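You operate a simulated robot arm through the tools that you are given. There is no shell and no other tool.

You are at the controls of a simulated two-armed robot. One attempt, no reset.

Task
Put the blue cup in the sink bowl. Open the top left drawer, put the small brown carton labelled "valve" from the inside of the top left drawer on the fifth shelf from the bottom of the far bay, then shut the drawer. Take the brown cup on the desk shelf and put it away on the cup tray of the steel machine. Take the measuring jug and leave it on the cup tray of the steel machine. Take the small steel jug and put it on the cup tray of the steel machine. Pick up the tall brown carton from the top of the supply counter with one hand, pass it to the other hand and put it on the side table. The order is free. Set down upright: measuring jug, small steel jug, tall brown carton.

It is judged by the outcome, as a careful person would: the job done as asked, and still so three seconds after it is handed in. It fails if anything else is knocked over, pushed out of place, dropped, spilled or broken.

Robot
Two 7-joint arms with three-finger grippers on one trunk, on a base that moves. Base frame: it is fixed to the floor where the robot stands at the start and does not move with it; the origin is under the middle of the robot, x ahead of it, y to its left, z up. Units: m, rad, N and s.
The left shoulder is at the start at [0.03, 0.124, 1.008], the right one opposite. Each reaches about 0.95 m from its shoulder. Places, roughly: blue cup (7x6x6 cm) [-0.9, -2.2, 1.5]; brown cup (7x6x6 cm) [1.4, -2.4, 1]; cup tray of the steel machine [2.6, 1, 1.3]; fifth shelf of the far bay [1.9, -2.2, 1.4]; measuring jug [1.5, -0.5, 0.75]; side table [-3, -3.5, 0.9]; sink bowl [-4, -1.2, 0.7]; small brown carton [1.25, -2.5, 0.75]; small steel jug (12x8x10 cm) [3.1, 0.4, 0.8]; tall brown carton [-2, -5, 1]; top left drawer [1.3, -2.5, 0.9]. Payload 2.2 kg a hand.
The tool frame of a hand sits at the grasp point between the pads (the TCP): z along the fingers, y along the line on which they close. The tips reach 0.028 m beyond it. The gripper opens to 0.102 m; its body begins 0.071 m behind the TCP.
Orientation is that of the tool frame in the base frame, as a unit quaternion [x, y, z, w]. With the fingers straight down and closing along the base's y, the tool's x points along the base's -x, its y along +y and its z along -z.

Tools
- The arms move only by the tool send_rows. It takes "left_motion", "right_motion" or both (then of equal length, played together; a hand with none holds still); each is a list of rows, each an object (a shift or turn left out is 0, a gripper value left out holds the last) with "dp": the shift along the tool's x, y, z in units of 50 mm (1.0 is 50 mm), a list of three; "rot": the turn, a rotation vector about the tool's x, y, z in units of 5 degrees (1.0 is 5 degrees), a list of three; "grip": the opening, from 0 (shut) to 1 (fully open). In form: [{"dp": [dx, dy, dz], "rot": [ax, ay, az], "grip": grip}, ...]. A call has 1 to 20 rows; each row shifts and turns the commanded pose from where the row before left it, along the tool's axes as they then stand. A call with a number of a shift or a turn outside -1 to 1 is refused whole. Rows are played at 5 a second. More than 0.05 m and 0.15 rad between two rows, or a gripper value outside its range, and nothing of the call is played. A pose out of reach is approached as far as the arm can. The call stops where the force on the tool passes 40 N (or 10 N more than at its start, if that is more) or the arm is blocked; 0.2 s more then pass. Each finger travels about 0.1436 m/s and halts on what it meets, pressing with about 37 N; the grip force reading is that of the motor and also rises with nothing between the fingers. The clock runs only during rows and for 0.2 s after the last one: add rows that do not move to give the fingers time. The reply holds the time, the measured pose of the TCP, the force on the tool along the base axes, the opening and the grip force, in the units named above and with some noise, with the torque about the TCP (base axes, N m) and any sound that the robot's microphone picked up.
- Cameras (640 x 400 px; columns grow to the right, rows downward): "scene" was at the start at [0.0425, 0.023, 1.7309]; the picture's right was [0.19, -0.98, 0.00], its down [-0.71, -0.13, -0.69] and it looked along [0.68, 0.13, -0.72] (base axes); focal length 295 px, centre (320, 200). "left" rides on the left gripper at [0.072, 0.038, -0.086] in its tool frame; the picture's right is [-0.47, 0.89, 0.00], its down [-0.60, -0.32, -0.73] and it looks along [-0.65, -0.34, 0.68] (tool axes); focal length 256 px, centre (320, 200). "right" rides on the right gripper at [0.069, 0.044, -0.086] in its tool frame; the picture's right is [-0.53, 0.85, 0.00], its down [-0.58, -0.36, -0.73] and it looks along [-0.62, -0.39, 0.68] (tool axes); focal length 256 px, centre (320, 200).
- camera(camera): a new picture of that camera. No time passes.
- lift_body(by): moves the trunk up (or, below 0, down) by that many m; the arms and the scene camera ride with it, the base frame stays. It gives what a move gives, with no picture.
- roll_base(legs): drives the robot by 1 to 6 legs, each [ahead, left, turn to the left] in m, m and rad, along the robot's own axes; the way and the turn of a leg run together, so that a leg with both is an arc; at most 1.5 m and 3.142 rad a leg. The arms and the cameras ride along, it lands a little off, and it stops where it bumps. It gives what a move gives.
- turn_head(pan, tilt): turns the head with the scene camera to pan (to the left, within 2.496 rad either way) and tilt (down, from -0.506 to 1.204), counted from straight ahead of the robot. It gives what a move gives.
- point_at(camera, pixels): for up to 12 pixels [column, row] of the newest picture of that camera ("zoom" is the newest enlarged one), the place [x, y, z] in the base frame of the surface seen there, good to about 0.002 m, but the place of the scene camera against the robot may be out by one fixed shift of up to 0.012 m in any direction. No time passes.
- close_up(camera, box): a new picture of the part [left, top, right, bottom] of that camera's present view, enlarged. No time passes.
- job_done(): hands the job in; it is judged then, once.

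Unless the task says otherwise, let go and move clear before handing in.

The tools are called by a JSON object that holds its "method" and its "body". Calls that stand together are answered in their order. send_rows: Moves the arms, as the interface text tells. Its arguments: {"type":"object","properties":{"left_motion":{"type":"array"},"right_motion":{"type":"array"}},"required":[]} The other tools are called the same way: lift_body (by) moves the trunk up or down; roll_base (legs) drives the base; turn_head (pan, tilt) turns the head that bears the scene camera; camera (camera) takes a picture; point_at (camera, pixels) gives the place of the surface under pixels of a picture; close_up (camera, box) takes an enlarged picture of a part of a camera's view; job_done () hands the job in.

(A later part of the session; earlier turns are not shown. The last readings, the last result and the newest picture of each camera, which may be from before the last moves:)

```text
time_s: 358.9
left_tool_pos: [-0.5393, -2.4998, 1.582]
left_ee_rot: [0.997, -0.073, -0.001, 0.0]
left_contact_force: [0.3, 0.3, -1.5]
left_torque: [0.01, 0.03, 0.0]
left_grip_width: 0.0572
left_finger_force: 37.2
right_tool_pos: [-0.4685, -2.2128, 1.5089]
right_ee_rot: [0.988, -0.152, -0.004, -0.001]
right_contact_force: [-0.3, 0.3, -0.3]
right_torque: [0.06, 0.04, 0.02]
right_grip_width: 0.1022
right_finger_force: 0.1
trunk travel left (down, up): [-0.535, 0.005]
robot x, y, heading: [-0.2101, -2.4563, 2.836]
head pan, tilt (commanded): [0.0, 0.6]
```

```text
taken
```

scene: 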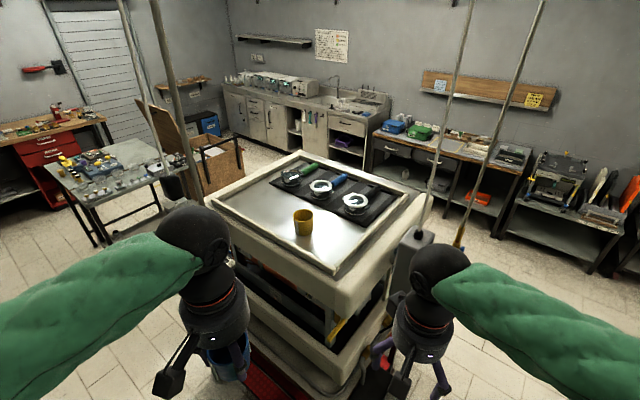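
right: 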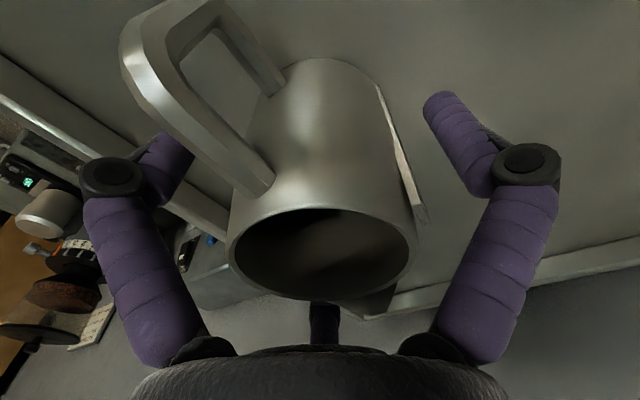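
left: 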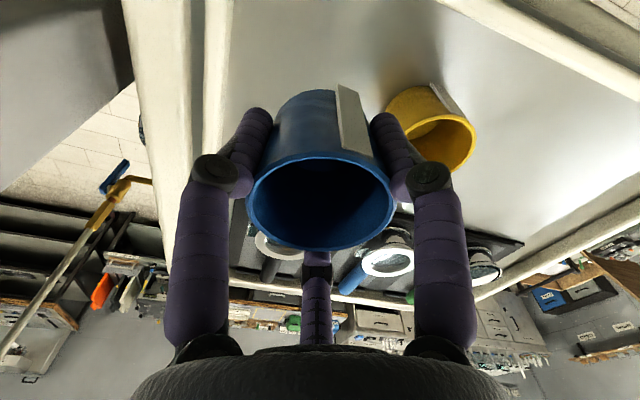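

The blue cup is secure. I look left along the aisle behind the cart to plan the way to the sink.

{"method": "lift_body", "body": {"by": -0.285}}

{"method": "turn_head", "body": {"pan": 0.85, "tilt": 0.5}}

{"method": "camera", "body": {"camera": "scene"}}

{"method": "point_at", "body": {"camera": "scene", "pixels": [[300, 150], [350, 150], [250, 200], [200, 250], [400, 120], [330, 120], [420, 180], [150, 180], [450, 250], [260, 120], [320, 250], [220, 140]]}}

```text
time_s: 361.8
left_tool_pos: [-0.54, -2.4993, 1.2968]
left_ee_rot: [0.997, -0.073, -0.001, 0.0]
left_contact_force: [-0.2, 0.6, -0.6]
left_torque: [-0.04, 0.04, -0.05]
left_grip_width: 0.0574
left_finger_force: 37.3
right_tool_pos: [-0.4688, -2.2131, 1.2248]
right_ee_rot: [0.988, -0.151, -0.004, -0.002]
right_contact_force: [0.8, 0.6, 0.0]
right_torque: [0.01, 0.03, -0.05]
right_grip_width: 0.102
right_finger_force: 0.1
trunk travel left (down, up): [-0.25, 0.29]
robot x, y, heading: [-0.2078, -2.458, 2.836]
head pan, tilt (commanded): [0.0, 0.6]
```

```text
time_s: 363.0
left_tool_pos: [-0.5385, -2.4995, 1.2979]
left_ee_rot: [0.997, -0.073, 0.0, 0.0]
left_contact_force: [-0.3, 0.2, -0.6]
left_torque: [0.01, 0.01, -0.02]
left_grip_width: 0.0571
left_finger_force: 36.9
right_tool_pos: [-0.4686, -2.2129, 1.223]
right_ee_rot: [0.988, -0.152, -0.005, -0.002]
right_contact_force: [0.0, 0.3, 0.1]
right_torque: [-0.01, 0.04, 0.03]
right_grip_width: 0.102
right_finger_force: 0.1
trunk travel left (down, up): [-0.25, 0.29]
robot x, y, heading: [-0.2094, -2.4615, 2.837]
head pan, tilt (commanded): [0.85, 0.499]
```

```text
taken
```

scene: 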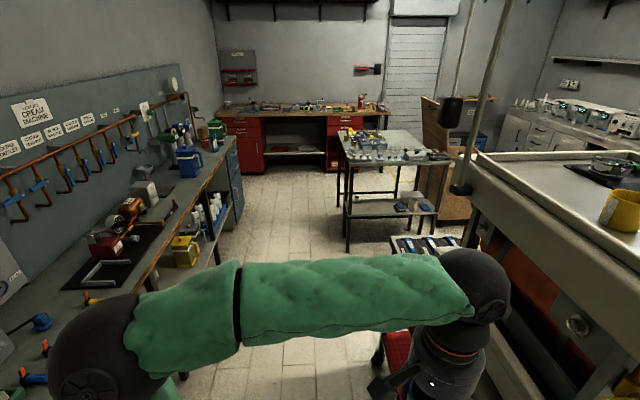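

```text
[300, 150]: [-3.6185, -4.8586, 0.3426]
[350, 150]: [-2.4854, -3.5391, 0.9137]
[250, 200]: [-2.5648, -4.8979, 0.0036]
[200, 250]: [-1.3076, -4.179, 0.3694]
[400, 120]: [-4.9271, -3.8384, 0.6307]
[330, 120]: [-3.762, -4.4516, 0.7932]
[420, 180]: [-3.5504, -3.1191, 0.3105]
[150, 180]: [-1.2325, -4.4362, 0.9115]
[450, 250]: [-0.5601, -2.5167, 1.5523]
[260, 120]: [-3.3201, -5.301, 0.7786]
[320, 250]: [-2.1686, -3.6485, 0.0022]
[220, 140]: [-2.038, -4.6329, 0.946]
```

The small table with coloured parts at about (-2.5…-3,-3.5,0.91) is the side table. I zoom on it and on the wall bench's far end to find the tall carton.

{"method": "close_up", "body": {"camera": "scene", "box": [100, 60, 300, 185]}}

{"method": "close_up", "body": {"camera": "scene", "box": [310, 90, 490, 215]}}

{"method": "close_up", "body": {"camera": "scene", "box": [190, 70, 400, 200]}}

```text
3.20 times, centred on (200, 122) of scene
```

zoom: 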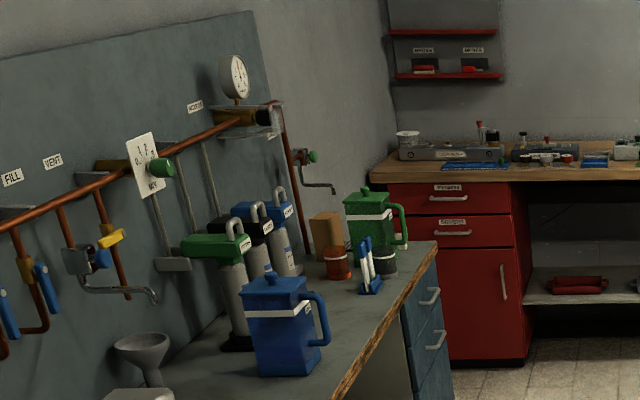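

```text
3.20 times, centred on (400, 152) of scene
```

zoom: 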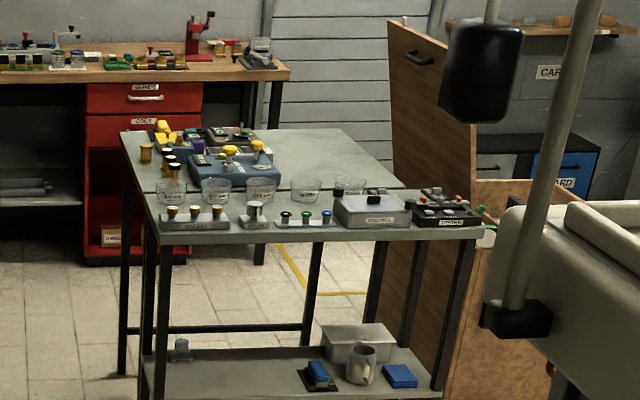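

```text
3.05 times, centred on (295, 135) of scene
```

zoom: 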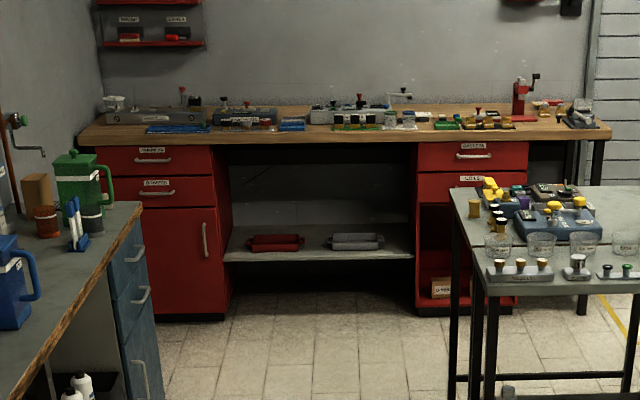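

The tall brown carton stands at the far end of the wall bench (zoom1 325,235), the supply counter. First the sink: I turn and go back through the same gap to the central aisle.

{"method": "roll_base", "body": {"legs": [[0, 0, -0.67], [0, -0.31, 0]]}}

{"method": "turn_head", "body": {"pan": 0.0, "tilt": 0.6}}

{"method": "camera", "body": {"camera": "scene"}}

```text
time_s: 366.9
left_tool_pos: [-0.2402, -2.1135, 1.2973]
left_ee_rot: [0.918, -0.397, -0.001, 0.0]
left_contact_force: [0.5, 0.4, -1.2]
left_torque: [-0.03, 0.02, 0.05]
left_grip_width: 0.0571
left_finger_force: 36.3
right_tool_pos: [-0.0075, -1.9337, 1.2242]
right_ee_rot: [0.884, -0.468, -0.003, -0.001]
right_contact_force: [0.0, -0.2, 0.3]
right_torque: [-0.02, 0.08, 0.03]
right_grip_width: 0.1019
right_finger_force: 0.0
trunk travel left (down, up): [-0.25, 0.29]
robot x, y, heading: [0.0442, -2.2818, 2.163]
head pan, tilt (commanded): [0.85, 0.499]
```

```text
time_s: 368.0
left_tool_pos: [-0.243, -2.1157, 1.2969]
left_ee_rot: [0.918, -0.396, -0.001, -0.001]
left_contact_force: [0.8, 0.0, -0.3]
left_torque: [0.01, 0.05, -0.01]
left_grip_width: 0.0571
left_finger_force: 37.7
right_tool_pos: [-0.0089, -1.9348, 1.2238]
right_ee_rot: [0.884, -0.467, -0.004, -0.002]
right_contact_force: [0.2, -0.5, -0.7]
right_torque: [-0.02, 0.03, 0.02]
right_grip_width: 0.102
right_finger_force: 0.1
trunk travel left (down, up): [-0.25, 0.29]
robot x, y, heading: [0.0463, -2.2852, 2.162]
head pan, tilt (commanded): [0.0, 0.6]
```

```text
taken
```

scene: 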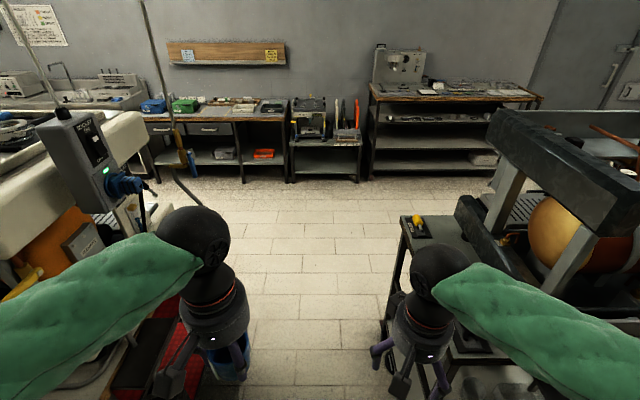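

Window is lateral -0.36 (grey cart) to about +0.42 (plug/hose). I shift 2 cm left and drive ahead through the gap.

{"method": "roll_base", "body": {"legs": [[0, 0.02, 0], [0.8, 0, 0]]}}

{"method": "roll_base", "body": {"legs": [[0.85, 0, 0]]}}

{"method": "turn_head", "body": {"pan": 0.8, "tilt": 0.5}}

{"method": "camera", "body": {"camera": "scene"}}

```text
time_s: 372.6
left_tool_pos: [-0.6916, -1.4779, 1.2961]
left_ee_rot: [0.916, -0.401, 0.0, 0.0]
left_contact_force: [0.0, 0.4, -0.8]
left_torque: [-0.02, -0.01, -0.02]
left_grip_width: 0.0571
left_finger_force: 36.9
right_tool_pos: [-0.4563, -1.299, 1.2242]
right_ee_rot: [0.882, -0.471, -0.003, -0.002]
right_contact_force: [0.5, 0.1, 0.2]
right_torque: [-0.02, -0.01, -0.01]
right_grip_width: 0.1019
right_finger_force: 0.1
trunk travel left (down, up): [-0.25, 0.29]
robot x, y, heading: [-0.4092, -1.6517, 2.16]
head pan, tilt (commanded): [0.0, 0.6]
```

```text
time_s: 377.1
left_tool_pos: [-1.1529, -0.7705, 1.2969]
left_ee_rot: [0.914, -0.406, -0.001, -0.001]
left_contact_force: [-1.0, 0.5, -0.8]
left_torque: [-0.02, 0.0, -0.02]
left_grip_width: 0.057
left_finger_force: 37.3
right_tool_pos: [-0.9156, -0.5944, 1.224]
right_ee_rot: [0.88, -0.476, -0.003, -0.002]
right_contact_force: [-0.2, -0.2, -0.1]
right_torque: [-0.01, -0.01, 0.02]
right_grip_width: 0.102
right_finger_force: 0.0
trunk travel left (down, up): [-0.25, 0.29]
robot x, y, heading: [-0.8722, -0.9482, 2.146]
head pan, tilt (commanded): [0.0, 0.6]
```

```text
time_s: 378.2
left_tool_pos: [-1.152, -0.7699, 1.2963]
left_ee_rot: [0.914, -0.406, -0.001, -0.001]
left_contact_force: [0.1, 0.3, -0.2]
left_torque: [-0.02, 0.02, 0.01]
left_grip_width: 0.0569
left_finger_force: 37.3
right_tool_pos: [-0.9157, -0.5945, 1.2255]
right_ee_rot: [0.879, -0.477, -0.003, -0.003]
right_contact_force: [0.4, 0.8, -0.5]
right_torque: [-0.04, -0.01, -0.01]
right_grip_width: 0.1018
right_finger_force: 0.1
trunk travel left (down, up): [-0.25, 0.29]
robot x, y, heading: [-0.8719, -0.9501, 2.145]
head pan, tilt (commanded): [0.799, 0.499]
```

```text
taken
```

scene: 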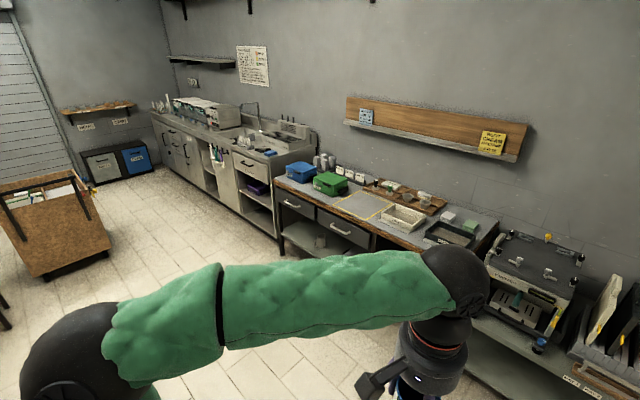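

Through the gap. The sink counter lies at (150–310,100–160). I measure its front edge, the crate and the free floor.

{"method": "point_at", "body": {"camera": "scene", "pixels": [[310, 145], [272, 150], [240, 140], [260, 108], [245, 130], [200, 120], [110, 245], [180, 220], [285, 240], [400, 245], [90, 200], [150, 165]]}}

{"method": "close_up", "body": {"camera": "scene", "box": [140, 80, 340, 205]}}

```text
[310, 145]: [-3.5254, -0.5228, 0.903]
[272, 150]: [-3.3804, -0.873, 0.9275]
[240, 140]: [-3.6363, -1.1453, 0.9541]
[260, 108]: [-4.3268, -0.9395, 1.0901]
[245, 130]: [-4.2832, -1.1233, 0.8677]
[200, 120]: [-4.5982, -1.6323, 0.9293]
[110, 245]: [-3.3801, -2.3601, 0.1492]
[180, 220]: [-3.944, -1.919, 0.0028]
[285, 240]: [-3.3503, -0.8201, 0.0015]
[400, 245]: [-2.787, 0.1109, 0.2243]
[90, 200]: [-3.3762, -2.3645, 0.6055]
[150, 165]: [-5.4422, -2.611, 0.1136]
```

```text
3.20 times, centred on (240, 142) of scene
```

zoom: 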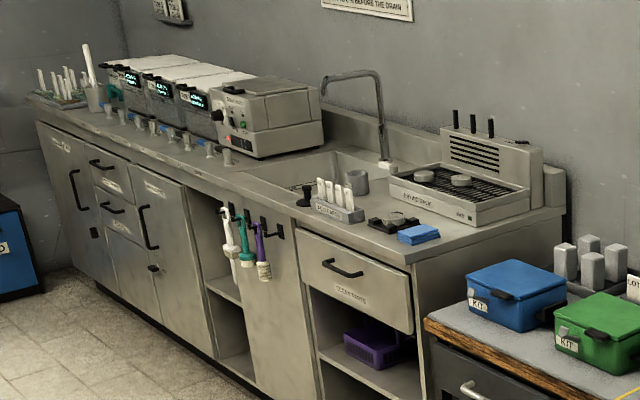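

Counter front edge passes (-3.38,-0.87); the sink bowl is between the white box and the dish rack. I strafe left along the aisle in steps, facing the counters.

{"method": "roll_base", "body": {"legs": [[0.25, 0, 0], [0, 1.4, 0]]}}

{"method": "turn_head", "body": {"pan": 1.2, "tilt": 0.6}}

{"method": "camera", "body": {"camera": "scene"}}

```text
time_s: 386.6
left_tool_pos: [-2.4652, -1.3163, 1.2967]
left_ee_rot: [0.913, -0.408, -0.001, -0.001]
left_contact_force: [-0.1, 1.2, -0.6]
left_torque: [0.02, -0.02, 0.01]
left_grip_width: 0.057
left_finger_force: 37.6
right_tool_pos: [-2.2278, -1.1402, 1.224]
right_ee_rot: [0.878, -0.478, -0.003, -0.003]
right_contact_force: [0.7, -0.1, 0.2]
right_torque: [-0.01, -0.03, 0.0]
right_grip_width: 0.1019
right_finger_force: 0.0
trunk travel left (down, up): [-0.25, 0.29]
robot x, y, heading: [-2.1877, -1.4967, 2.141]
head pan, tilt (commanded): [0.799, 0.499]
```

```text
time_s: 387.5
left_tool_pos: [-2.4646, -1.3158, 1.2974]
left_ee_rot: [0.914, -0.406, -0.001, 0.0]
left_contact_force: [0.5, 0.1, -0.6]
left_torque: [-0.01, 0.01, -0.01]
left_grip_width: 0.0568
left_finger_force: 37.3
right_tool_pos: [-2.2273, -1.1402, 1.2248]
right_ee_rot: [0.878, -0.478, -0.005, -0.002]
right_contact_force: [-0.4, 0.4, -0.1]
right_torque: [0.01, 0.02, 0.0]
right_grip_width: 0.1021
right_finger_force: 0.1
trunk travel left (down, up): [-0.25, 0.29]
robot x, y, heading: [-2.185, -1.493, 2.145]
head pan, tilt (commanded): [1.201, 0.6]
```

```text
taken
```

scene: 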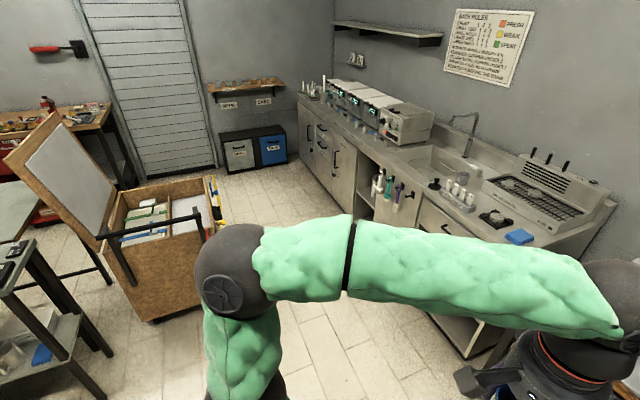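

The sink bowl shows at (440,160) and the crate at (160,240). I measure both.

{"method": "close_up", "body": {"camera": "scene", "box": [360, 90, 620, 252]}}

{"method": "point_at", "body": {"camera": "scene", "pixels": [[200, 240], [155, 320], [217, 190], [430, 150], [450, 165], [470, 165], [420, 175], [480, 180], [540, 255], [455, 235], [350, 165], [440, 175]]}}

```text
2.46 times, centred on (490, 171) of scene
```

zoom: 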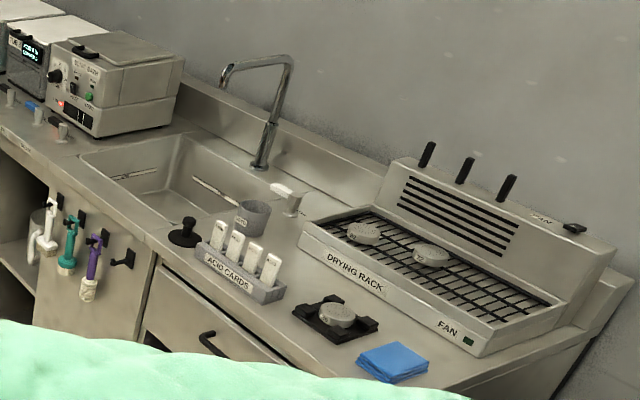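

```text
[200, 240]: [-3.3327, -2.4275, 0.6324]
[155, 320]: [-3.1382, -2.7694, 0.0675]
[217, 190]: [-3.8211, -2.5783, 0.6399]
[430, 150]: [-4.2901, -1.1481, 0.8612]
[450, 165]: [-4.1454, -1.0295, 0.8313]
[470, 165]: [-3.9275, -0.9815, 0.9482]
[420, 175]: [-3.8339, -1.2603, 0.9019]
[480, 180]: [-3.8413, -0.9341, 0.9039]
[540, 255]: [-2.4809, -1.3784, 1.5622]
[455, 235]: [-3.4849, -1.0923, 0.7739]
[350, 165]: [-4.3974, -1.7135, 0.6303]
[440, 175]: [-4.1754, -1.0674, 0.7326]
```

The bowl's bottom is at z≈0.73 around (-4.15,-1.10), counter top 0.903. I move closer to the counters first, then strafe left to stand before the sink, clear of the crate.

{"method": "roll_base", "body": {"legs": [[0.45, 0, 0], [0, 1.33, 0]]}}

{"method": "turn_head", "body": {"pan": 0.1, "tilt": 0.8}}

{"method": "camera", "body": {"camera": "scene"}}

```text
time_s: 396.5
left_tool_pos: [-3.8295, -1.6587, 1.2963]
left_ee_rot: [0.913, -0.407, -0.001, -0.001]
left_contact_force: [-0.6, -0.6, -0.4]
left_torque: [-0.01, 0.02, 0.01]
left_grip_width: 0.0568
left_finger_force: 37.0
right_tool_pos: [-3.5944, -1.484, 1.2233]
right_ee_rot: [0.88, -0.476, -0.003, -0.003]
right_contact_force: [-0.8, 0.2, -1.2]
right_torque: [0.01, 0.0, 0.0]
right_grip_width: 0.1022
right_finger_force: 0.0
trunk travel left (down, up): [-0.25, 0.29]
robot x, y, heading: [-3.5491, -1.8361, 2.146]
head pan, tilt (commanded): [1.201, 0.6]
```

```text
time_s: 397.8
left_tool_pos: [-3.8293, -1.6593, 1.2977]
left_ee_rot: [0.914, -0.407, -0.001, -0.001]
left_contact_force: [-0.3, -0.5, -1.1]
left_torque: [0.04, 0.03, -0.03]
left_grip_width: 0.057
left_finger_force: 37.2
right_tool_pos: [-3.5941, -1.4839, 1.2237]
right_ee_rot: [0.879, -0.477, -0.004, -0.003]
right_contact_force: [-0.6, -0.4, 0.5]
right_torque: [-0.03, 0.01, -0.03]
right_grip_width: 0.102
right_finger_force: 0.0
trunk travel left (down, up): [-0.25, 0.29]
robot x, y, heading: [-3.5523, -1.8384, 2.151]
head pan, tilt (commanded): [0.099, 0.799]
```

```text
taken
```

scene: 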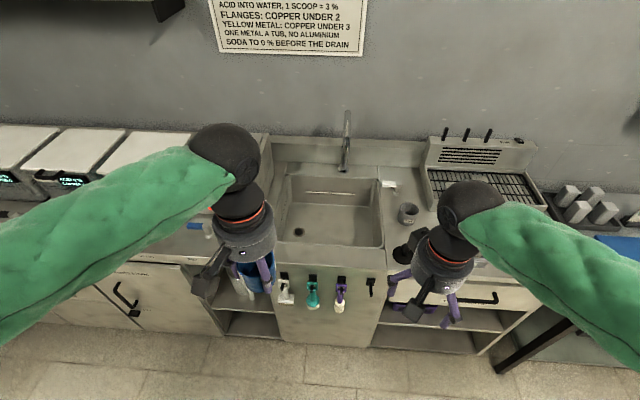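

The empty sink bowl is right ahead: corners about (287,178), (380,178), (383,245), (277,240); faucet at (345,150). I measure it.

{"method": "point_at", "body": {"camera": "scene", "pixels": [[287, 178], [380, 178], [383, 246], [275, 240], [330, 225], [330, 210], [350, 190], [300, 210], [360, 225], [345, 150], [345, 165], [410, 215]]}}

```text
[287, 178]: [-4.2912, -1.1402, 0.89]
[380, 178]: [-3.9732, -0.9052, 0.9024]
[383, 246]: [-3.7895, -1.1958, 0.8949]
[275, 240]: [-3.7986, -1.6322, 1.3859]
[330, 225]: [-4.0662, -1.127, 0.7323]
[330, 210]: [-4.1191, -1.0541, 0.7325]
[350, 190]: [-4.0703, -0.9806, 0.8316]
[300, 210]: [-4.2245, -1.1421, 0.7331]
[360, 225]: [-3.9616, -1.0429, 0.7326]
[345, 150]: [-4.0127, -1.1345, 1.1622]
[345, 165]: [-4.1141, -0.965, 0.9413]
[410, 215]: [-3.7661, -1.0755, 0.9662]
```

Bowl floor is z=0.7325, centre ≈(-4.04,-1.17); the faucet arches over its middle at z≈1.16, so I'll set the cup in the left half at about (-4.12,-1.22). Drive 0.22 m closer and bring the cup above that spot.

{"method": "roll_base", "body": {"legs": [[0.22, 0, 0]]}}

{"method": "send_rows", "body": {"left_motion": [{"dp": [-0.95, 0, 0]}, {"dp": [-0.95, 0, 0]}, {"dp": [-0.95, 0, 0]}, {"dp": [-0.95, 0, 0]}, {"dp": [-0.95, 0, 0]}, {"dp": [-0.95, 0, 0]}]}}

{"method": "camera", "body": {"camera": "scene"}}

{"method": "camera", "body": {"camera": "left"}}

```text
time_s: 399.5
left_tool_pos: [-3.9487, -1.478, 1.2967]
left_ee_rot: [0.914, -0.406, 0.0, 0.0]
left_contact_force: [0.4, 0.3, -0.2]
left_torque: [-0.01, -0.01, 0.0]
left_grip_width: 0.0567
left_finger_force: 37.4
right_tool_pos: [-3.7129, -1.3011, 1.2237]
right_ee_rot: [0.879, -0.476, -0.002, -0.003]
right_contact_force: [0.1, 0.6, -0.5]
right_torque: [-0.01, -0.03, 0.01]
right_grip_width: 0.1019
right_finger_force: 0.0
trunk travel left (down, up): [-0.25, 0.29]
robot x, y, heading: [-3.6687, -1.6578, 2.145]
head pan, tilt (commanded): [0.099, 0.799]
```

```text
time_s: 400.9
left_tool_pos: [-4.1465, -1.2653, 1.2944]
left_ee_rot: [0.914, -0.406, 0.0, 0.001]
left_contact_force: [-1.0, 0.5, -0.7]
left_torque: [-0.06, -0.04, -0.01]
left_grip_width: 0.0569
left_finger_force: 36.4
right_tool_pos: [-3.7128, -1.3, 1.2242]
right_ee_rot: [0.879, -0.477, -0.003, -0.003]
right_contact_force: [-0.4, 0.2, 0.0]
right_torque: [-0.04, 0.0, -0.01]
right_grip_width: 0.1019
right_finger_force: 0.2
trunk travel left (down, up): [-0.25, 0.29]
robot x, y, heading: [-3.6671, -1.6561, 2.146]
head pan, tilt (commanded): [0.099, 0.799]
```

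```text
taken
```

scene: 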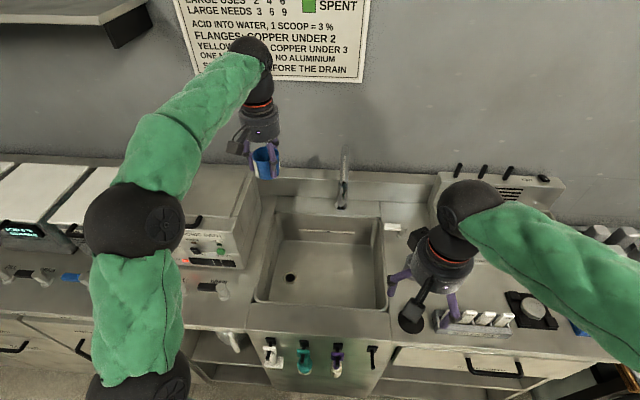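

```text
taken
```

left: 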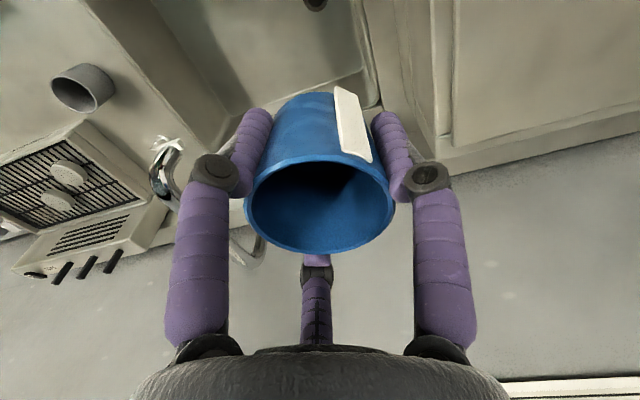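

The cup hovers high; I re-measure the bowl corners from this closer view to set the exact drop point.

{"method": "point_at", "body": {"camera": "scene", "pixels": [[262, 300], [388, 305], [279, 214], [381, 216], [290, 290], [300, 240], [360, 240], [345, 155], [342, 205], [330, 300], [290, 260]]}}

{"method": "close_up", "body": {"camera": "scene", "box": [220, 130, 440, 325]}}

```text
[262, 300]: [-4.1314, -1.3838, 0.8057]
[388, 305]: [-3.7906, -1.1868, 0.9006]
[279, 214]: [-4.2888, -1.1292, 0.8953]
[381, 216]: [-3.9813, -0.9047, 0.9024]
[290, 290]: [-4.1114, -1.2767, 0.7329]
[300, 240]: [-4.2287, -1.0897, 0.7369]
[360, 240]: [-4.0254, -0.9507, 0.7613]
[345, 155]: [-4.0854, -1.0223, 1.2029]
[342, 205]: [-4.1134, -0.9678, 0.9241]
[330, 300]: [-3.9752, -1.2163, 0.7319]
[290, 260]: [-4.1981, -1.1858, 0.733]
```

```text
2.05 times, centred on (330, 228) of scene
```

zoom: 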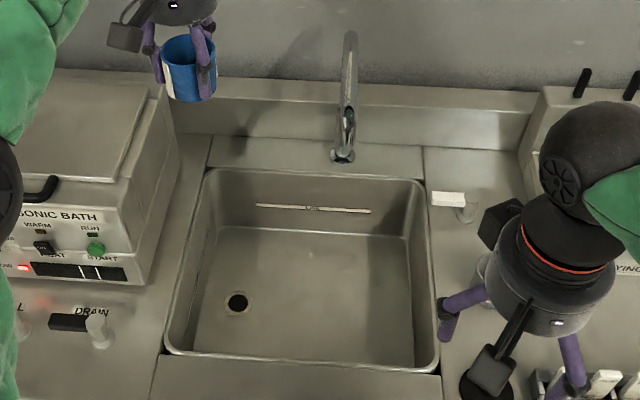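

Drop point set to (-4.108,-1.214): 8–12 cm from the bowl's left wall and the faucet plane. I shift there and descend part-way.

{"method": "send_rows", "body": {"left_motion": [{"dp": [-0.12, -0.63, 0]}, {"dp": [-0.12, -0.63, 0]}, {"dp": [0, 0, 0.9]}, {"dp": [0, 0, 0.9]}, {"dp": [0, 0, 0.9]}, {"dp": [0, 0, 0.9]}, {"dp": [0, 0, 0.9]}, {"dp": [0, 0, 0.9]}]}}

{"method": "camera", "body": {"camera": "scene"}}

{"method": "camera", "body": {"camera": "left"}}

```text
time_s: 402.7
left_tool_pos: [-4.103, -1.2171, 1.0303]
left_ee_rot: [0.914, -0.406, -0.001, 0.0]
left_contact_force: [0.0, 0.2, 0.3]
left_torque: [0.0, -0.04, 0.0]
left_grip_width: 0.0566
left_finger_force: 37.1
right_tool_pos: [-3.7125, -1.3014, 1.2233]
right_ee_rot: [0.879, -0.476, -0.003, -0.003]
right_contact_force: [-0.1, 1.3, 0.0]
right_torque: [-0.06, 0.0, -0.05]
right_grip_width: 0.1017
right_finger_force: 0.0
trunk travel left (down, up): [-0.25, 0.29]
robot x, y, heading: [-3.6638, -1.6548, 2.147]
head pan, tilt (commanded): [0.099, 0.799]
```

```text
taken
```

scene: 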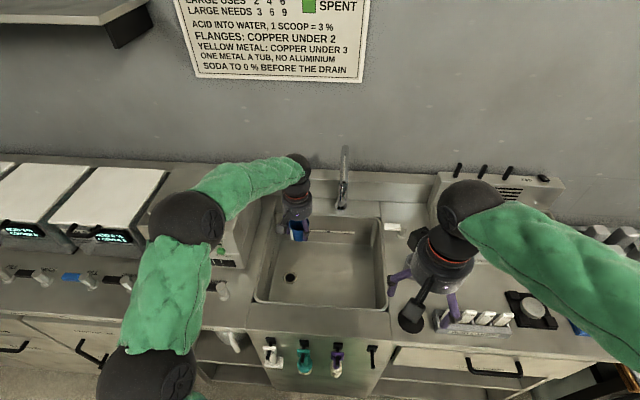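

```text
taken
```

left: 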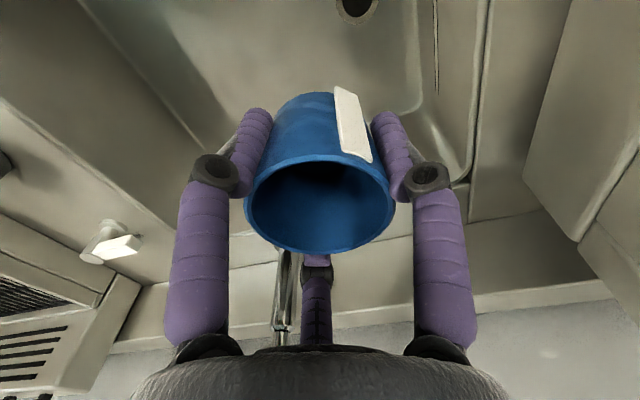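

Over the bowl at z=1.03. The forearm crosses above the white bath box, so I check heights before lowering more.

{"method": "point_at", "body": {"camera": "scene", "pixels": [[185, 210], [215, 185], [240, 180], [270, 172], [295, 165], [175, 175], [238, 250], [115, 190], [215, 215], [160, 280]]}}

{"method": "close_up", "body": {"camera": "scene", "box": [130, 130, 350, 280]}}

```text
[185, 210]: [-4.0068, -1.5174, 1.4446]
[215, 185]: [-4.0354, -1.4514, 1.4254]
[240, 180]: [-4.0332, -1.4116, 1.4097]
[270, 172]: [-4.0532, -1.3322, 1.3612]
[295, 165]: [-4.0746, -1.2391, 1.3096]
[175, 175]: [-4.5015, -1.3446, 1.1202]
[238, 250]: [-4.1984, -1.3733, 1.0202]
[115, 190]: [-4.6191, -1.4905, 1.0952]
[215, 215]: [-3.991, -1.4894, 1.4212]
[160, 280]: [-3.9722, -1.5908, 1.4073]
```

```text
2.67 times, centred on (240, 205) of scene
```

zoom: 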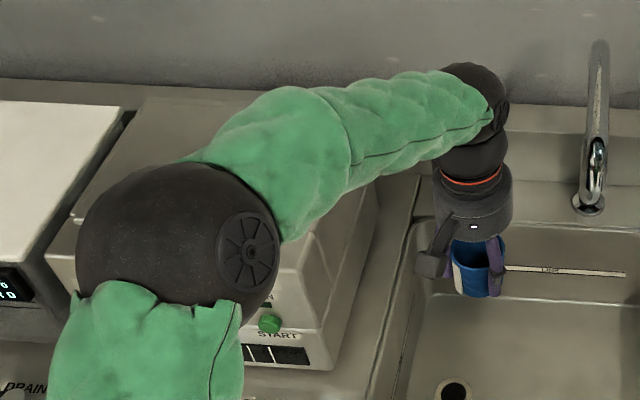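

Forearm runs over the counter just right of the bath box. I measure the box's right face to see if lowering the trunk (keeping the arm shape) is safe.

{"method": "point_at", "body": {"camera": "zoom", "pixels": [[345, 300], [330, 340], [365, 220], [355, 260], [320, 300], [300, 330], [325, 365], [375, 195], [400, 280], [410, 200]]}}

```text
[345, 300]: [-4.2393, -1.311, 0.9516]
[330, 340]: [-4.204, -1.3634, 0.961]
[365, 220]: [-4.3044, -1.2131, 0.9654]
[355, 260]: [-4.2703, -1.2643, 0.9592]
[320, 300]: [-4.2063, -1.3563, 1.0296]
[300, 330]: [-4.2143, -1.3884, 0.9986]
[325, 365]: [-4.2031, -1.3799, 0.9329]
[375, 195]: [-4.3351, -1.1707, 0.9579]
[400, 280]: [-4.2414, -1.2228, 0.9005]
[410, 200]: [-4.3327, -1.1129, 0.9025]
```

TCP is 16.6 cm and the forearm ~10 cm from the box face, so lowering the trunk is safe. I first pull the right hand back from the counter edge, then lower the trunk.

{"method": "send_rows", "body": {"right_motion": [{"dp": [0.9, 0, 0]}, {"dp": [0.9, 0, 0]}]}}

{"method": "lift_body", "body": {"by": -0.2}}

{"method": "camera", "body": {"camera": "scene"}}

{"method": "camera", "body": {"camera": "left"}}

```text
time_s: 403.3
left_tool_pos: [-4.1018, -1.217, 1.0323]
left_ee_rot: [0.914, -0.405, -0.001, 0.0]
left_contact_force: [-0.4, 0.2, -1.6]
left_torque: [0.0, 0.04, 0.01]
left_grip_width: 0.0567
left_finger_force: 36.9
right_tool_pos: [-3.6617, -1.3811, 1.2251]
right_ee_rot: [0.879, -0.476, -0.004, -0.002]
right_contact_force: [-0.1, 0.1, 0.3]
right_torque: [-0.01, 0.02, 0.0]
right_grip_width: 0.1019
right_finger_force: 0.1
trunk travel left (down, up): [-0.25, 0.29]
robot x, y, heading: [-3.6652, -1.6586, 2.149]
head pan, tilt (commanded): [0.099, 0.799]
```

```text
time_s: 405.5
left_tool_pos: [-4.1023, -1.2186, 0.8316]
left_ee_rot: [0.914, -0.406, -0.001, -0.001]
left_contact_force: [0.3, 0.2, 0.5]
left_torque: [0.01, 0.0, 0.07]
left_grip_width: 0.0568
left_finger_force: 37.1
right_tool_pos: [-3.6626, -1.3804, 1.0239]
right_ee_rot: [0.879, -0.476, -0.004, -0.003]
right_contact_force: [0.7, -0.5, 0.2]
right_torque: [0.0, -0.02, -0.02]
right_grip_width: 0.102
right_finger_force: 0.1
trunk travel left (down, up): [-0.05, 0.49]
robot x, y, heading: [-3.6667, -1.657, 2.143]
head pan, tilt (commanded): [0.099, 0.799]
```

```text
taken
```

scene: 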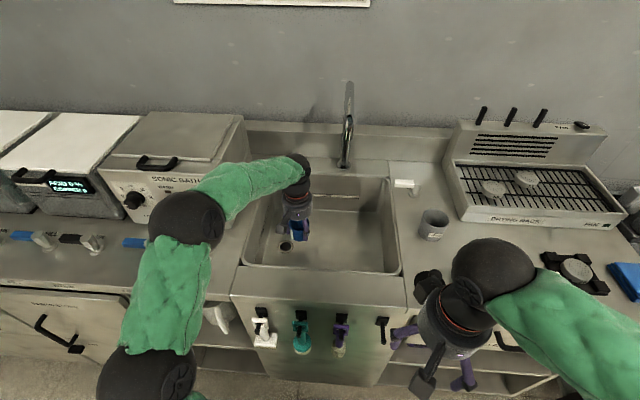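

```text
taken
```

left: 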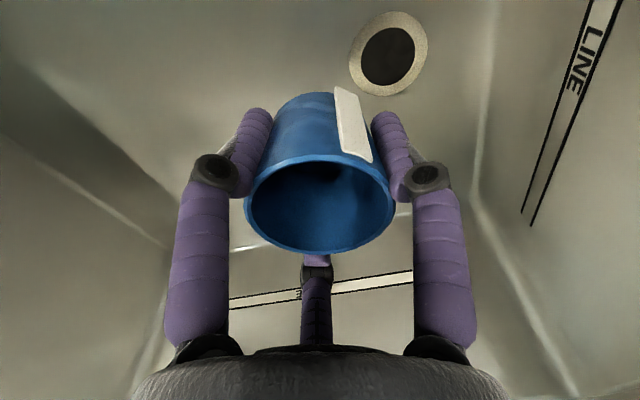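

The cup is inside the bowl, 6 cm above its floor. I check the floor height from the hand camera and lower on.

{"method": "point_at", "body": {"camera": "left", "pixels": [[250, 60], [420, 130], [200, 40], [440, 40], [200, 250]]}}

{"method": "lift_body", "body": {"by": -0.045}}

{"method": "send_rows", "body": {"left_motion": [{"dp": [0, 0, 0.14]}, {"dp": [0, 0, 0.08]}]}}

```text
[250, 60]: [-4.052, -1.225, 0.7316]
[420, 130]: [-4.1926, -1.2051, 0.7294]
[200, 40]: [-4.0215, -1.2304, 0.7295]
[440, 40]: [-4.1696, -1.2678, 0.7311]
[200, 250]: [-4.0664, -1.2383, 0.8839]
```

```text
time_s: 406.4
left_tool_pos: [-4.1011, -1.2174, 0.7864]
left_ee_rot: [0.914, -0.406, -0.001, 0.0]
left_contact_force: [0.0, -0.4, 0.0]
left_torque: [0.04, 0.01, 0.0]
left_grip_width: 0.0567
left_finger_force: 37.2
right_tool_pos: [-3.6618, -1.3803, 0.9791]
right_ee_rot: [0.879, -0.476, -0.003, -0.003]
right_contact_force: [0.0, -0.2, -0.5]
right_torque: [-0.02, -0.05, -0.01]
right_grip_width: 0.1021
right_finger_force: 0.0
trunk travel left (down, up): [-0.005, 0.535]
robot x, y, heading: [-3.6705, -1.6556, 2.153]
head pan, tilt (commanded): [0.099, 0.799]
```

```text
time_s: 407.0
left_tool_pos: [-4.1029, -1.2189, 0.7757]
left_ee_rot: [0.914, -0.406, 0.0, -0.001]
left_contact_force: [0.2, 0.1, -0.7]
left_torque: [-0.05, -0.01, 0.01]
left_grip_width: 0.0571
left_finger_force: 36.7
right_tool_pos: [-3.6618, -1.379, 0.9794]
right_ee_rot: [0.879, -0.476, -0.003, -0.003]
right_contact_force: [0.0, 0.7, -0.7]
right_torque: [0.02, 0.01, -0.03]
right_grip_width: 0.1021
right_finger_force: 0.1
trunk travel left (down, up): [-0.005, 0.535]
robot x, y, heading: [-3.6679, -1.6581, 2.142]
head pan, tilt (commanded): [0.099, 0.799]
```

Floor is z≈0.7305; a few more millimetres to contact.

{"method": "send_rows", "body": {"left_motion": [{"dp": [0, 0, 0.06]}, {"dp": [0, 0, 0.06]}]}}

```text
time_s: 407.6
left_tool_pos: [-4.1017, -1.2172, 0.7684]
left_ee_rot: [0.914, -0.406, -0.001, 0.0]
left_contact_force: [0.5, 0.0, 0.1]
left_torque: [-0.04, -0.03, 0.01]
left_grip_width: 0.0568
left_finger_force: 37.0
right_tool_pos: [-3.6625, -1.3798, 0.9798]
right_ee_rot: [0.879, -0.476, -0.004, -0.003]
right_contact_force: [-0.1, 0.4, 0.4]
right_torque: [-0.04, 0.03, -0.02]
right_grip_width: 0.102
right_finger_force: 0.0
trunk travel left (down, up): [-0.005, 0.535]
robot x, y, heading: [-3.6688, -1.6592, 2.149]
head pan, tilt (commanded): [0.099, 0.799]
```

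{"method": "send_rows", "body": {"left_motion": [{"dp": [0, 0, 0.06]}, {"dp": [0, 0, 0.05]}]}}

```text
time_s: 408.2
left_tool_pos: [-4.1014, -1.2183, 0.769]
left_ee_rot: [0.914, -0.406, -0.003, -0.002]
left_contact_force: [2.9, -2.5, 21.3]
left_torque: [-0.25, 0.1, 0.02]
left_grip_width: 0.0573
left_finger_force: 36.7
right_tool_pos: [-3.6615, -1.3814, 0.9798]
right_ee_rot: [0.879, -0.477, -0.005, -0.002]
right_contact_force: [-0.2, 0.9, 0.1]
right_torque: [0.01, 0.0, -0.03]
right_grip_width: 0.1019
right_finger_force: 0.1
trunk travel left (down, up): [-0.005, 0.535]
robot x, y, heading: [-3.67, -1.6569, 2.147]
head pan, tilt (commanded): [0.099, 0.799]
```

Contact at z=0.769 (21 N). I ease up 4 mm, open the fingers and check.

{"method": "send_rows", "body": {"left_motion": [{"dp": [0, 0, -0.08]}, {"grip": 0.65}, {"grip": 0.75}, {"grip": 0.85}, {"grip": 0.85}]}}

{"method": "camera", "body": {"camera": "left"}}

```text
time_s: 409.4
left_tool_pos: [-4.1025, -1.2175, 0.7691]
left_ee_rot: [0.914, -0.406, -0.001, -0.001]
left_contact_force: [0.7, -0.3, 0.7]
left_torque: [0.0, 0.04, 0.0]
left_grip_width: 0.0866
left_finger_force: 0.0
right_tool_pos: [-3.6624, -1.3802, 0.979]
right_ee_rot: [0.879, -0.476, -0.003, -0.003]
right_contact_force: [0.0, 0.0, 0.0]
right_torque: [0.0, 0.02, 0.0]
right_grip_width: 0.102
right_finger_force: 0.0
trunk travel left (down, up): [-0.005, 0.535]
robot x, y, heading: [-3.668, -1.6561, 2.146]
head pan, tilt (commanded): [0.099, 0.799]
```

```text
taken
```

left: 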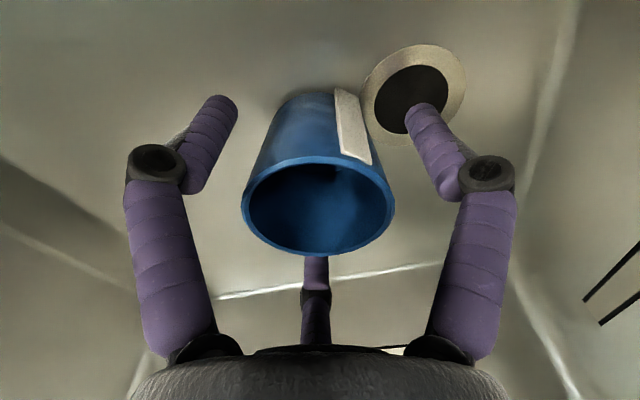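

The blue cup stands in the sink bowl, fingers clear. Raise the trunk straight up, then lift and retract the arm.

{"method": "lift_body", "body": {"by": 0.245}}

{"method": "send_rows", "body": {"left_motion": [{"dp": [0, 0, -0.9]}, {"dp": [0, 0, -0.9]}, {"dp": [0, 0, -0.9]}, {"dp": [0, 0, -0.9]}, {"dp": [0, 0, -0.6]}, {"dp": [0.95, 0, 0]}, {"dp": [0.95, 0, 0]}, {"dp": [0.95, 0, 0]}, {"dp": [0.95, 0, 0]}, {"dp": [0.95, 0, 0]}, {"dp": [0.6, 0, 0]}]}}

{"method": "camera", "body": {"camera": "scene"}}

```text
time_s: 411.9
left_tool_pos: [-4.102, -1.2167, 1.0129]
left_ee_rot: [0.914, -0.405, -0.001, 0.0]
left_contact_force: [-0.1, 0.5, 0.2]
left_torque: [-0.03, -0.01, 0.01]
left_grip_width: 0.0865
left_finger_force: 0.1
right_tool_pos: [-3.6612, -1.3796, 1.2238]
right_ee_rot: [0.879, -0.477, -0.003, -0.003]
right_contact_force: [-0.9, 0.1, 0.3]
right_torque: [0.01, 0.02, 0.01]
right_grip_width: 0.102
right_finger_force: 0.0
trunk travel left (down, up): [-0.25, 0.29]
robot x, y, heading: [-3.6671, -1.6556, 2.149]
head pan, tilt (commanded): [0.099, 0.799]
```

```text
time_s: 414.3
left_tool_pos: [-3.9246, -1.4149, 1.2244]
left_ee_rot: [0.914, -0.406, -0.001, 0.0]
left_contact_force: [1.1, -0.3, -0.3]
left_torque: [-0.02, 0.03, 0.01]
left_grip_width: 0.0867
left_finger_force: 0.1
right_tool_pos: [-3.6617, -1.3801, 1.2243]
right_ee_rot: [0.879, -0.477, -0.004, -0.002]
right_contact_force: [-0.2, 0.6, -0.2]
right_torque: [-0.01, 0.02, 0.02]
right_grip_width: 0.102
right_finger_force: 0.0
trunk travel left (down, up): [-0.25, 0.29]
robot x, y, heading: [-3.6663, -1.6552, 2.148]
head pan, tilt (commanded): [0.099, 0.799]
```

```text
taken
```

scene: 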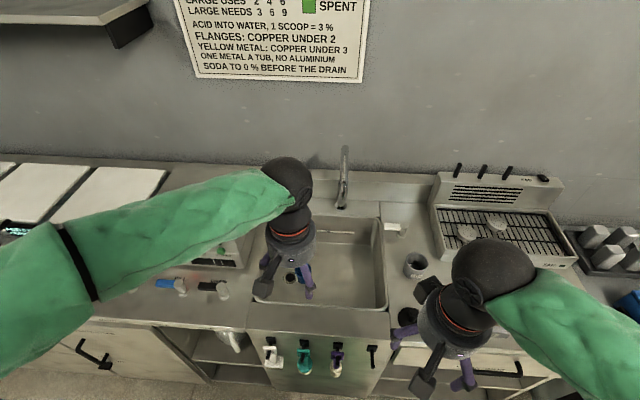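

The blue cup is in the sink. Now the tall carton: I back away, strafe right along the aisle, and look at the passage between the red cart and the side table.

{"method": "send_rows", "body": {"left_motion": [{"dp": [0.5, 0, 0], "rot": [0, 0, 0.9], "grip": 1.0}, {"dp": [0.5, 0, 0], "rot": [0, 0, 0.9]}]}}

{"method": "roll_base", "body": {"legs": [[-0.25, 0, 0], [0, -1.41, 0], [-0.5, 0, 0]]}}

{"method": "turn_head", "body": {"pan": 2.0, "tilt": 0.6}}

{"method": "camera", "body": {"camera": "scene"}}

```text
time_s: 414.9
left_tool_pos: [-3.8931, -1.457, 1.2249]
left_ee_rot: [0.879, -0.478, -0.001, -0.001]
left_contact_force: [0.7, 0.7, -0.3]
left_torque: [0.0, 0.03, -0.02]
left_grip_width: 0.102
left_finger_force: 0.1
right_tool_pos: [-3.6615, -1.3803, 1.2241]
right_ee_rot: [0.879, -0.477, -0.003, -0.003]
right_contact_force: [0.1, 0.4, 0.6]
right_torque: [-0.02, -0.05, -0.03]
right_grip_width: 0.1021
right_finger_force: 0.0
trunk travel left (down, up): [-0.25, 0.29]
robot x, y, heading: [-3.6661, -1.6587, 2.143]
head pan, tilt (commanded): [0.099, 0.799]
```

```text
time_s: 425.9
left_tool_pos: [-2.3017, -1.35, 1.2247]
left_ee_rot: [0.87, -0.492, -0.001, 0.0]
left_contact_force: [-0.6, 0.0, 0.5]
left_torque: [0.04, 0.04, -0.03]
left_grip_width: 0.1021
left_finger_force: 0.0
right_tool_pos: [-2.068, -1.2823, 1.2246]
right_ee_rot: [0.871, -0.491, -0.003, -0.003]
right_contact_force: [-1.1, 0.1, 0.2]
right_torque: [0.03, 0.01, -0.01]
right_grip_width: 0.1022
right_finger_force: 0.1
trunk travel left (down, up): [-0.25, 0.29]
robot x, y, heading: [-2.086, -1.5581, 2.114]
head pan, tilt (commanded): [0.099, 0.799]
```

```text
time_s: 427.7
left_tool_pos: [-2.303, -1.3492, 1.2253]
left_ee_rot: [0.871, -0.491, -0.001, 0.001]
left_contact_force: [0.8, -0.2, -0.2]
left_torque: [-0.02, 0.0, -0.02]
left_grip_width: 0.1019
left_finger_force: 0.1
right_tool_pos: [-2.0698, -1.2816, 1.2239]
right_ee_rot: [0.871, -0.492, -0.003, -0.002]
right_contact_force: [0.4, -0.6, -0.2]
right_torque: [0.0, 0.0, -0.03]
right_grip_width: 0.1021
right_finger_force: 0.1
trunk travel left (down, up): [-0.25, 0.29]
robot x, y, heading: [-2.0854, -1.5545, 2.117]
head pan, tilt (commanded): [2.0, 0.6]
```

```text
taken
```

scene: 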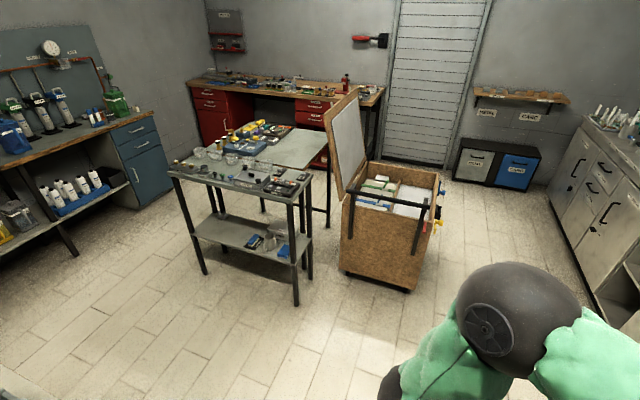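

Wide view: supply counter at left (80,120), test table (240,170) with a plain-topped table behind (300,145). I zoom and measure to identify side table and carton.

{"method": "close_up", "body": {"camera": "scene", "box": [0, 30, 200, 155]}}

{"method": "close_up", "body": {"camera": "scene", "box": [150, 90, 350, 215]}}

{"method": "point_at", "body": {"camera": "scene", "pixels": [[300, 145], [320, 140], [280, 155], [310, 180], [172, 172], [297, 195], [150, 120], [20, 155], [100, 135], [120, 105], [350, 280], [205, 270]]}}

```text
3.20 times, centred on (100, 92) of scene
```

zoom: 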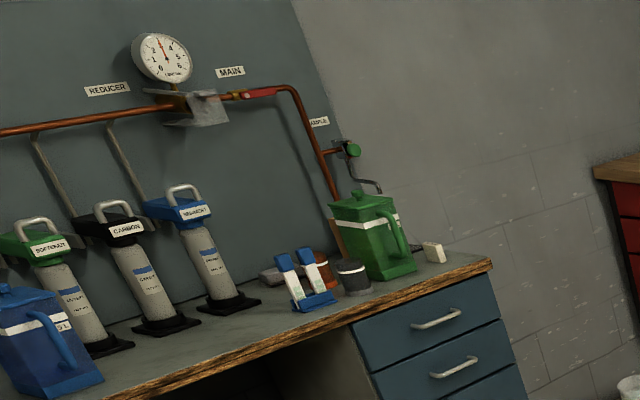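

```text
3.20 times, centred on (250, 152) of scene
```

zoom: 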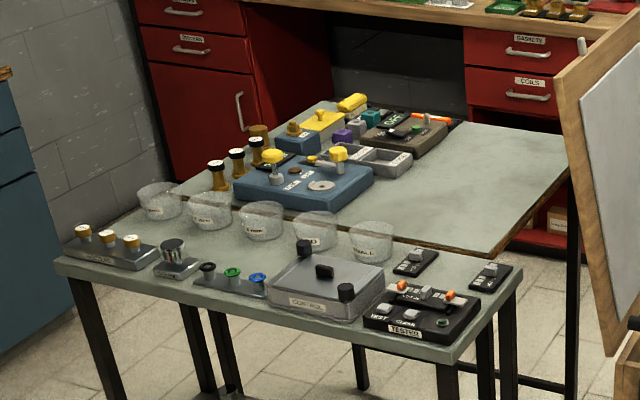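

```text
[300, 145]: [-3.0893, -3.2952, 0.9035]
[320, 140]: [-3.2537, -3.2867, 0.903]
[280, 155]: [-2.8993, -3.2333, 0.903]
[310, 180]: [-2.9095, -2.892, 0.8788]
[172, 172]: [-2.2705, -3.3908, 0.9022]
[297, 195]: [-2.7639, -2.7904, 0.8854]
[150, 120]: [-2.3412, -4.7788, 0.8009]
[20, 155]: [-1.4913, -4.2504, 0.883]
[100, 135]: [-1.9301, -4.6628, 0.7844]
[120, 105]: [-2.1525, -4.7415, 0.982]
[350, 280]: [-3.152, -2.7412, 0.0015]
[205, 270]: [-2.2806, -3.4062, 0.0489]
```

The side table is the one behind the test table, with a bare area around (-3.1,-3.3,0.90). The carton is near the supply counter's far end. I turn and drive through the ~1.1 m passage between red cart and test table.

{"method": "roll_base", "body": {"legs": [[0, 0, -3.0], [0.53, -0.75, 0]]}}

{"method": "turn_head", "body": {"pan": 0.0, "tilt": 0.6}}

{"method": "camera", "body": {"camera": "scene"}}

```text
time_s: 439.5
left_tool_pos: [-2.0058, -2.6131, 1.2249]
left_ee_rot: [0.393, 0.919, 0.0, 0.001]
left_contact_force: [0.1, 0.0, -0.7]
left_torque: [0.0, 0.02, 0.0]
left_grip_width: 0.102
left_finger_force: 0.0
right_tool_pos: [-2.2187, -2.73, 1.224]
right_ee_rot: [0.393, 0.92, -0.003, 0.004]
right_contact_force: [0.1, -0.1, -0.3]
right_torque: [0.01, -0.02, 0.03]
right_grip_width: 0.1021
right_finger_force: 0.2
trunk travel left (down, up): [-0.25, 0.29]
robot x, y, heading: [-2.2674, -2.4553, -0.809]
head pan, tilt (commanded): [2.0, 0.6]
```

```text
time_s: 441.4
left_tool_pos: [-2.0055, -2.6117, 1.2248]
left_ee_rot: [0.393, 0.92, 0.0, 0.001]
left_contact_force: [0.0, 0.4, 0.3]
left_torque: [0.01, 0.02, 0.03]
left_grip_width: 0.1024
left_finger_force: 0.1
right_tool_pos: [-2.2188, -2.7289, 1.2249]
right_ee_rot: [0.393, 0.919, -0.003, 0.004]
right_contact_force: [0.1, -0.2, 0.5]
right_torque: [-0.01, 0.0, 0.01]
right_grip_width: 0.1018
right_finger_force: 0.1
trunk travel left (down, up): [-0.25, 0.29]
robot x, y, heading: [-2.2651, -2.4574, -0.81]
head pan, tilt (commanded): [0.0, 0.6]
```

```text
taken
```

scene: 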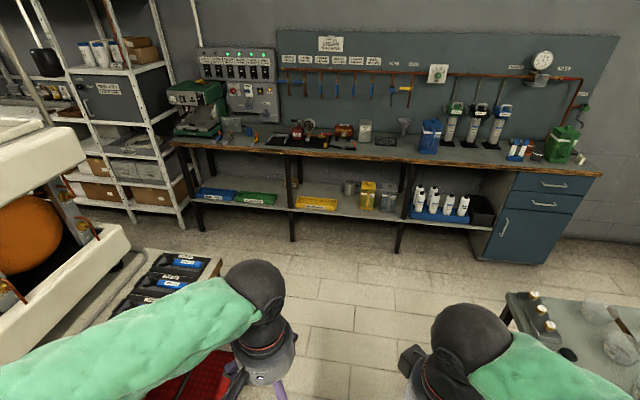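

I zoom on the counter's right end for the carton and measure the passage limits (tool tray at (190,265), test table corner at (510,295)).

{"method": "close_up", "body": {"camera": "scene", "box": [460, 70, 620, 170]}}

{"method": "point_at", "body": {"camera": "scene", "pixels": [[220, 262], [510, 295], [185, 280], [540, 350], [330, 290], [600, 172], [400, 160], [545, 260], [480, 255], [270, 230], [535, 160], [560, 155]]}}

```text
4.00 times, centred on (540, 120) of scene
```

zoom: 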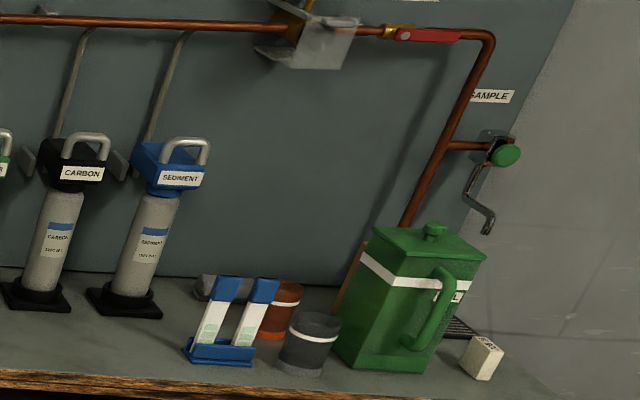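

```text
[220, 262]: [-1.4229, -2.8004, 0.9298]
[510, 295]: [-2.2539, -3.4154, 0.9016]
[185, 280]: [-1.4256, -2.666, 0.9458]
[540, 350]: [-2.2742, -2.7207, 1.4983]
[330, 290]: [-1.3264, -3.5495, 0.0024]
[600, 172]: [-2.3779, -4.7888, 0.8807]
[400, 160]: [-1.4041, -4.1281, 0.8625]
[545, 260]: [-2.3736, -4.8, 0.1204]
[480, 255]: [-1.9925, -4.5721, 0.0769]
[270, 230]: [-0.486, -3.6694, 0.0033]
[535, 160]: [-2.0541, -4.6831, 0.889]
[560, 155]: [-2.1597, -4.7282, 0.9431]
```

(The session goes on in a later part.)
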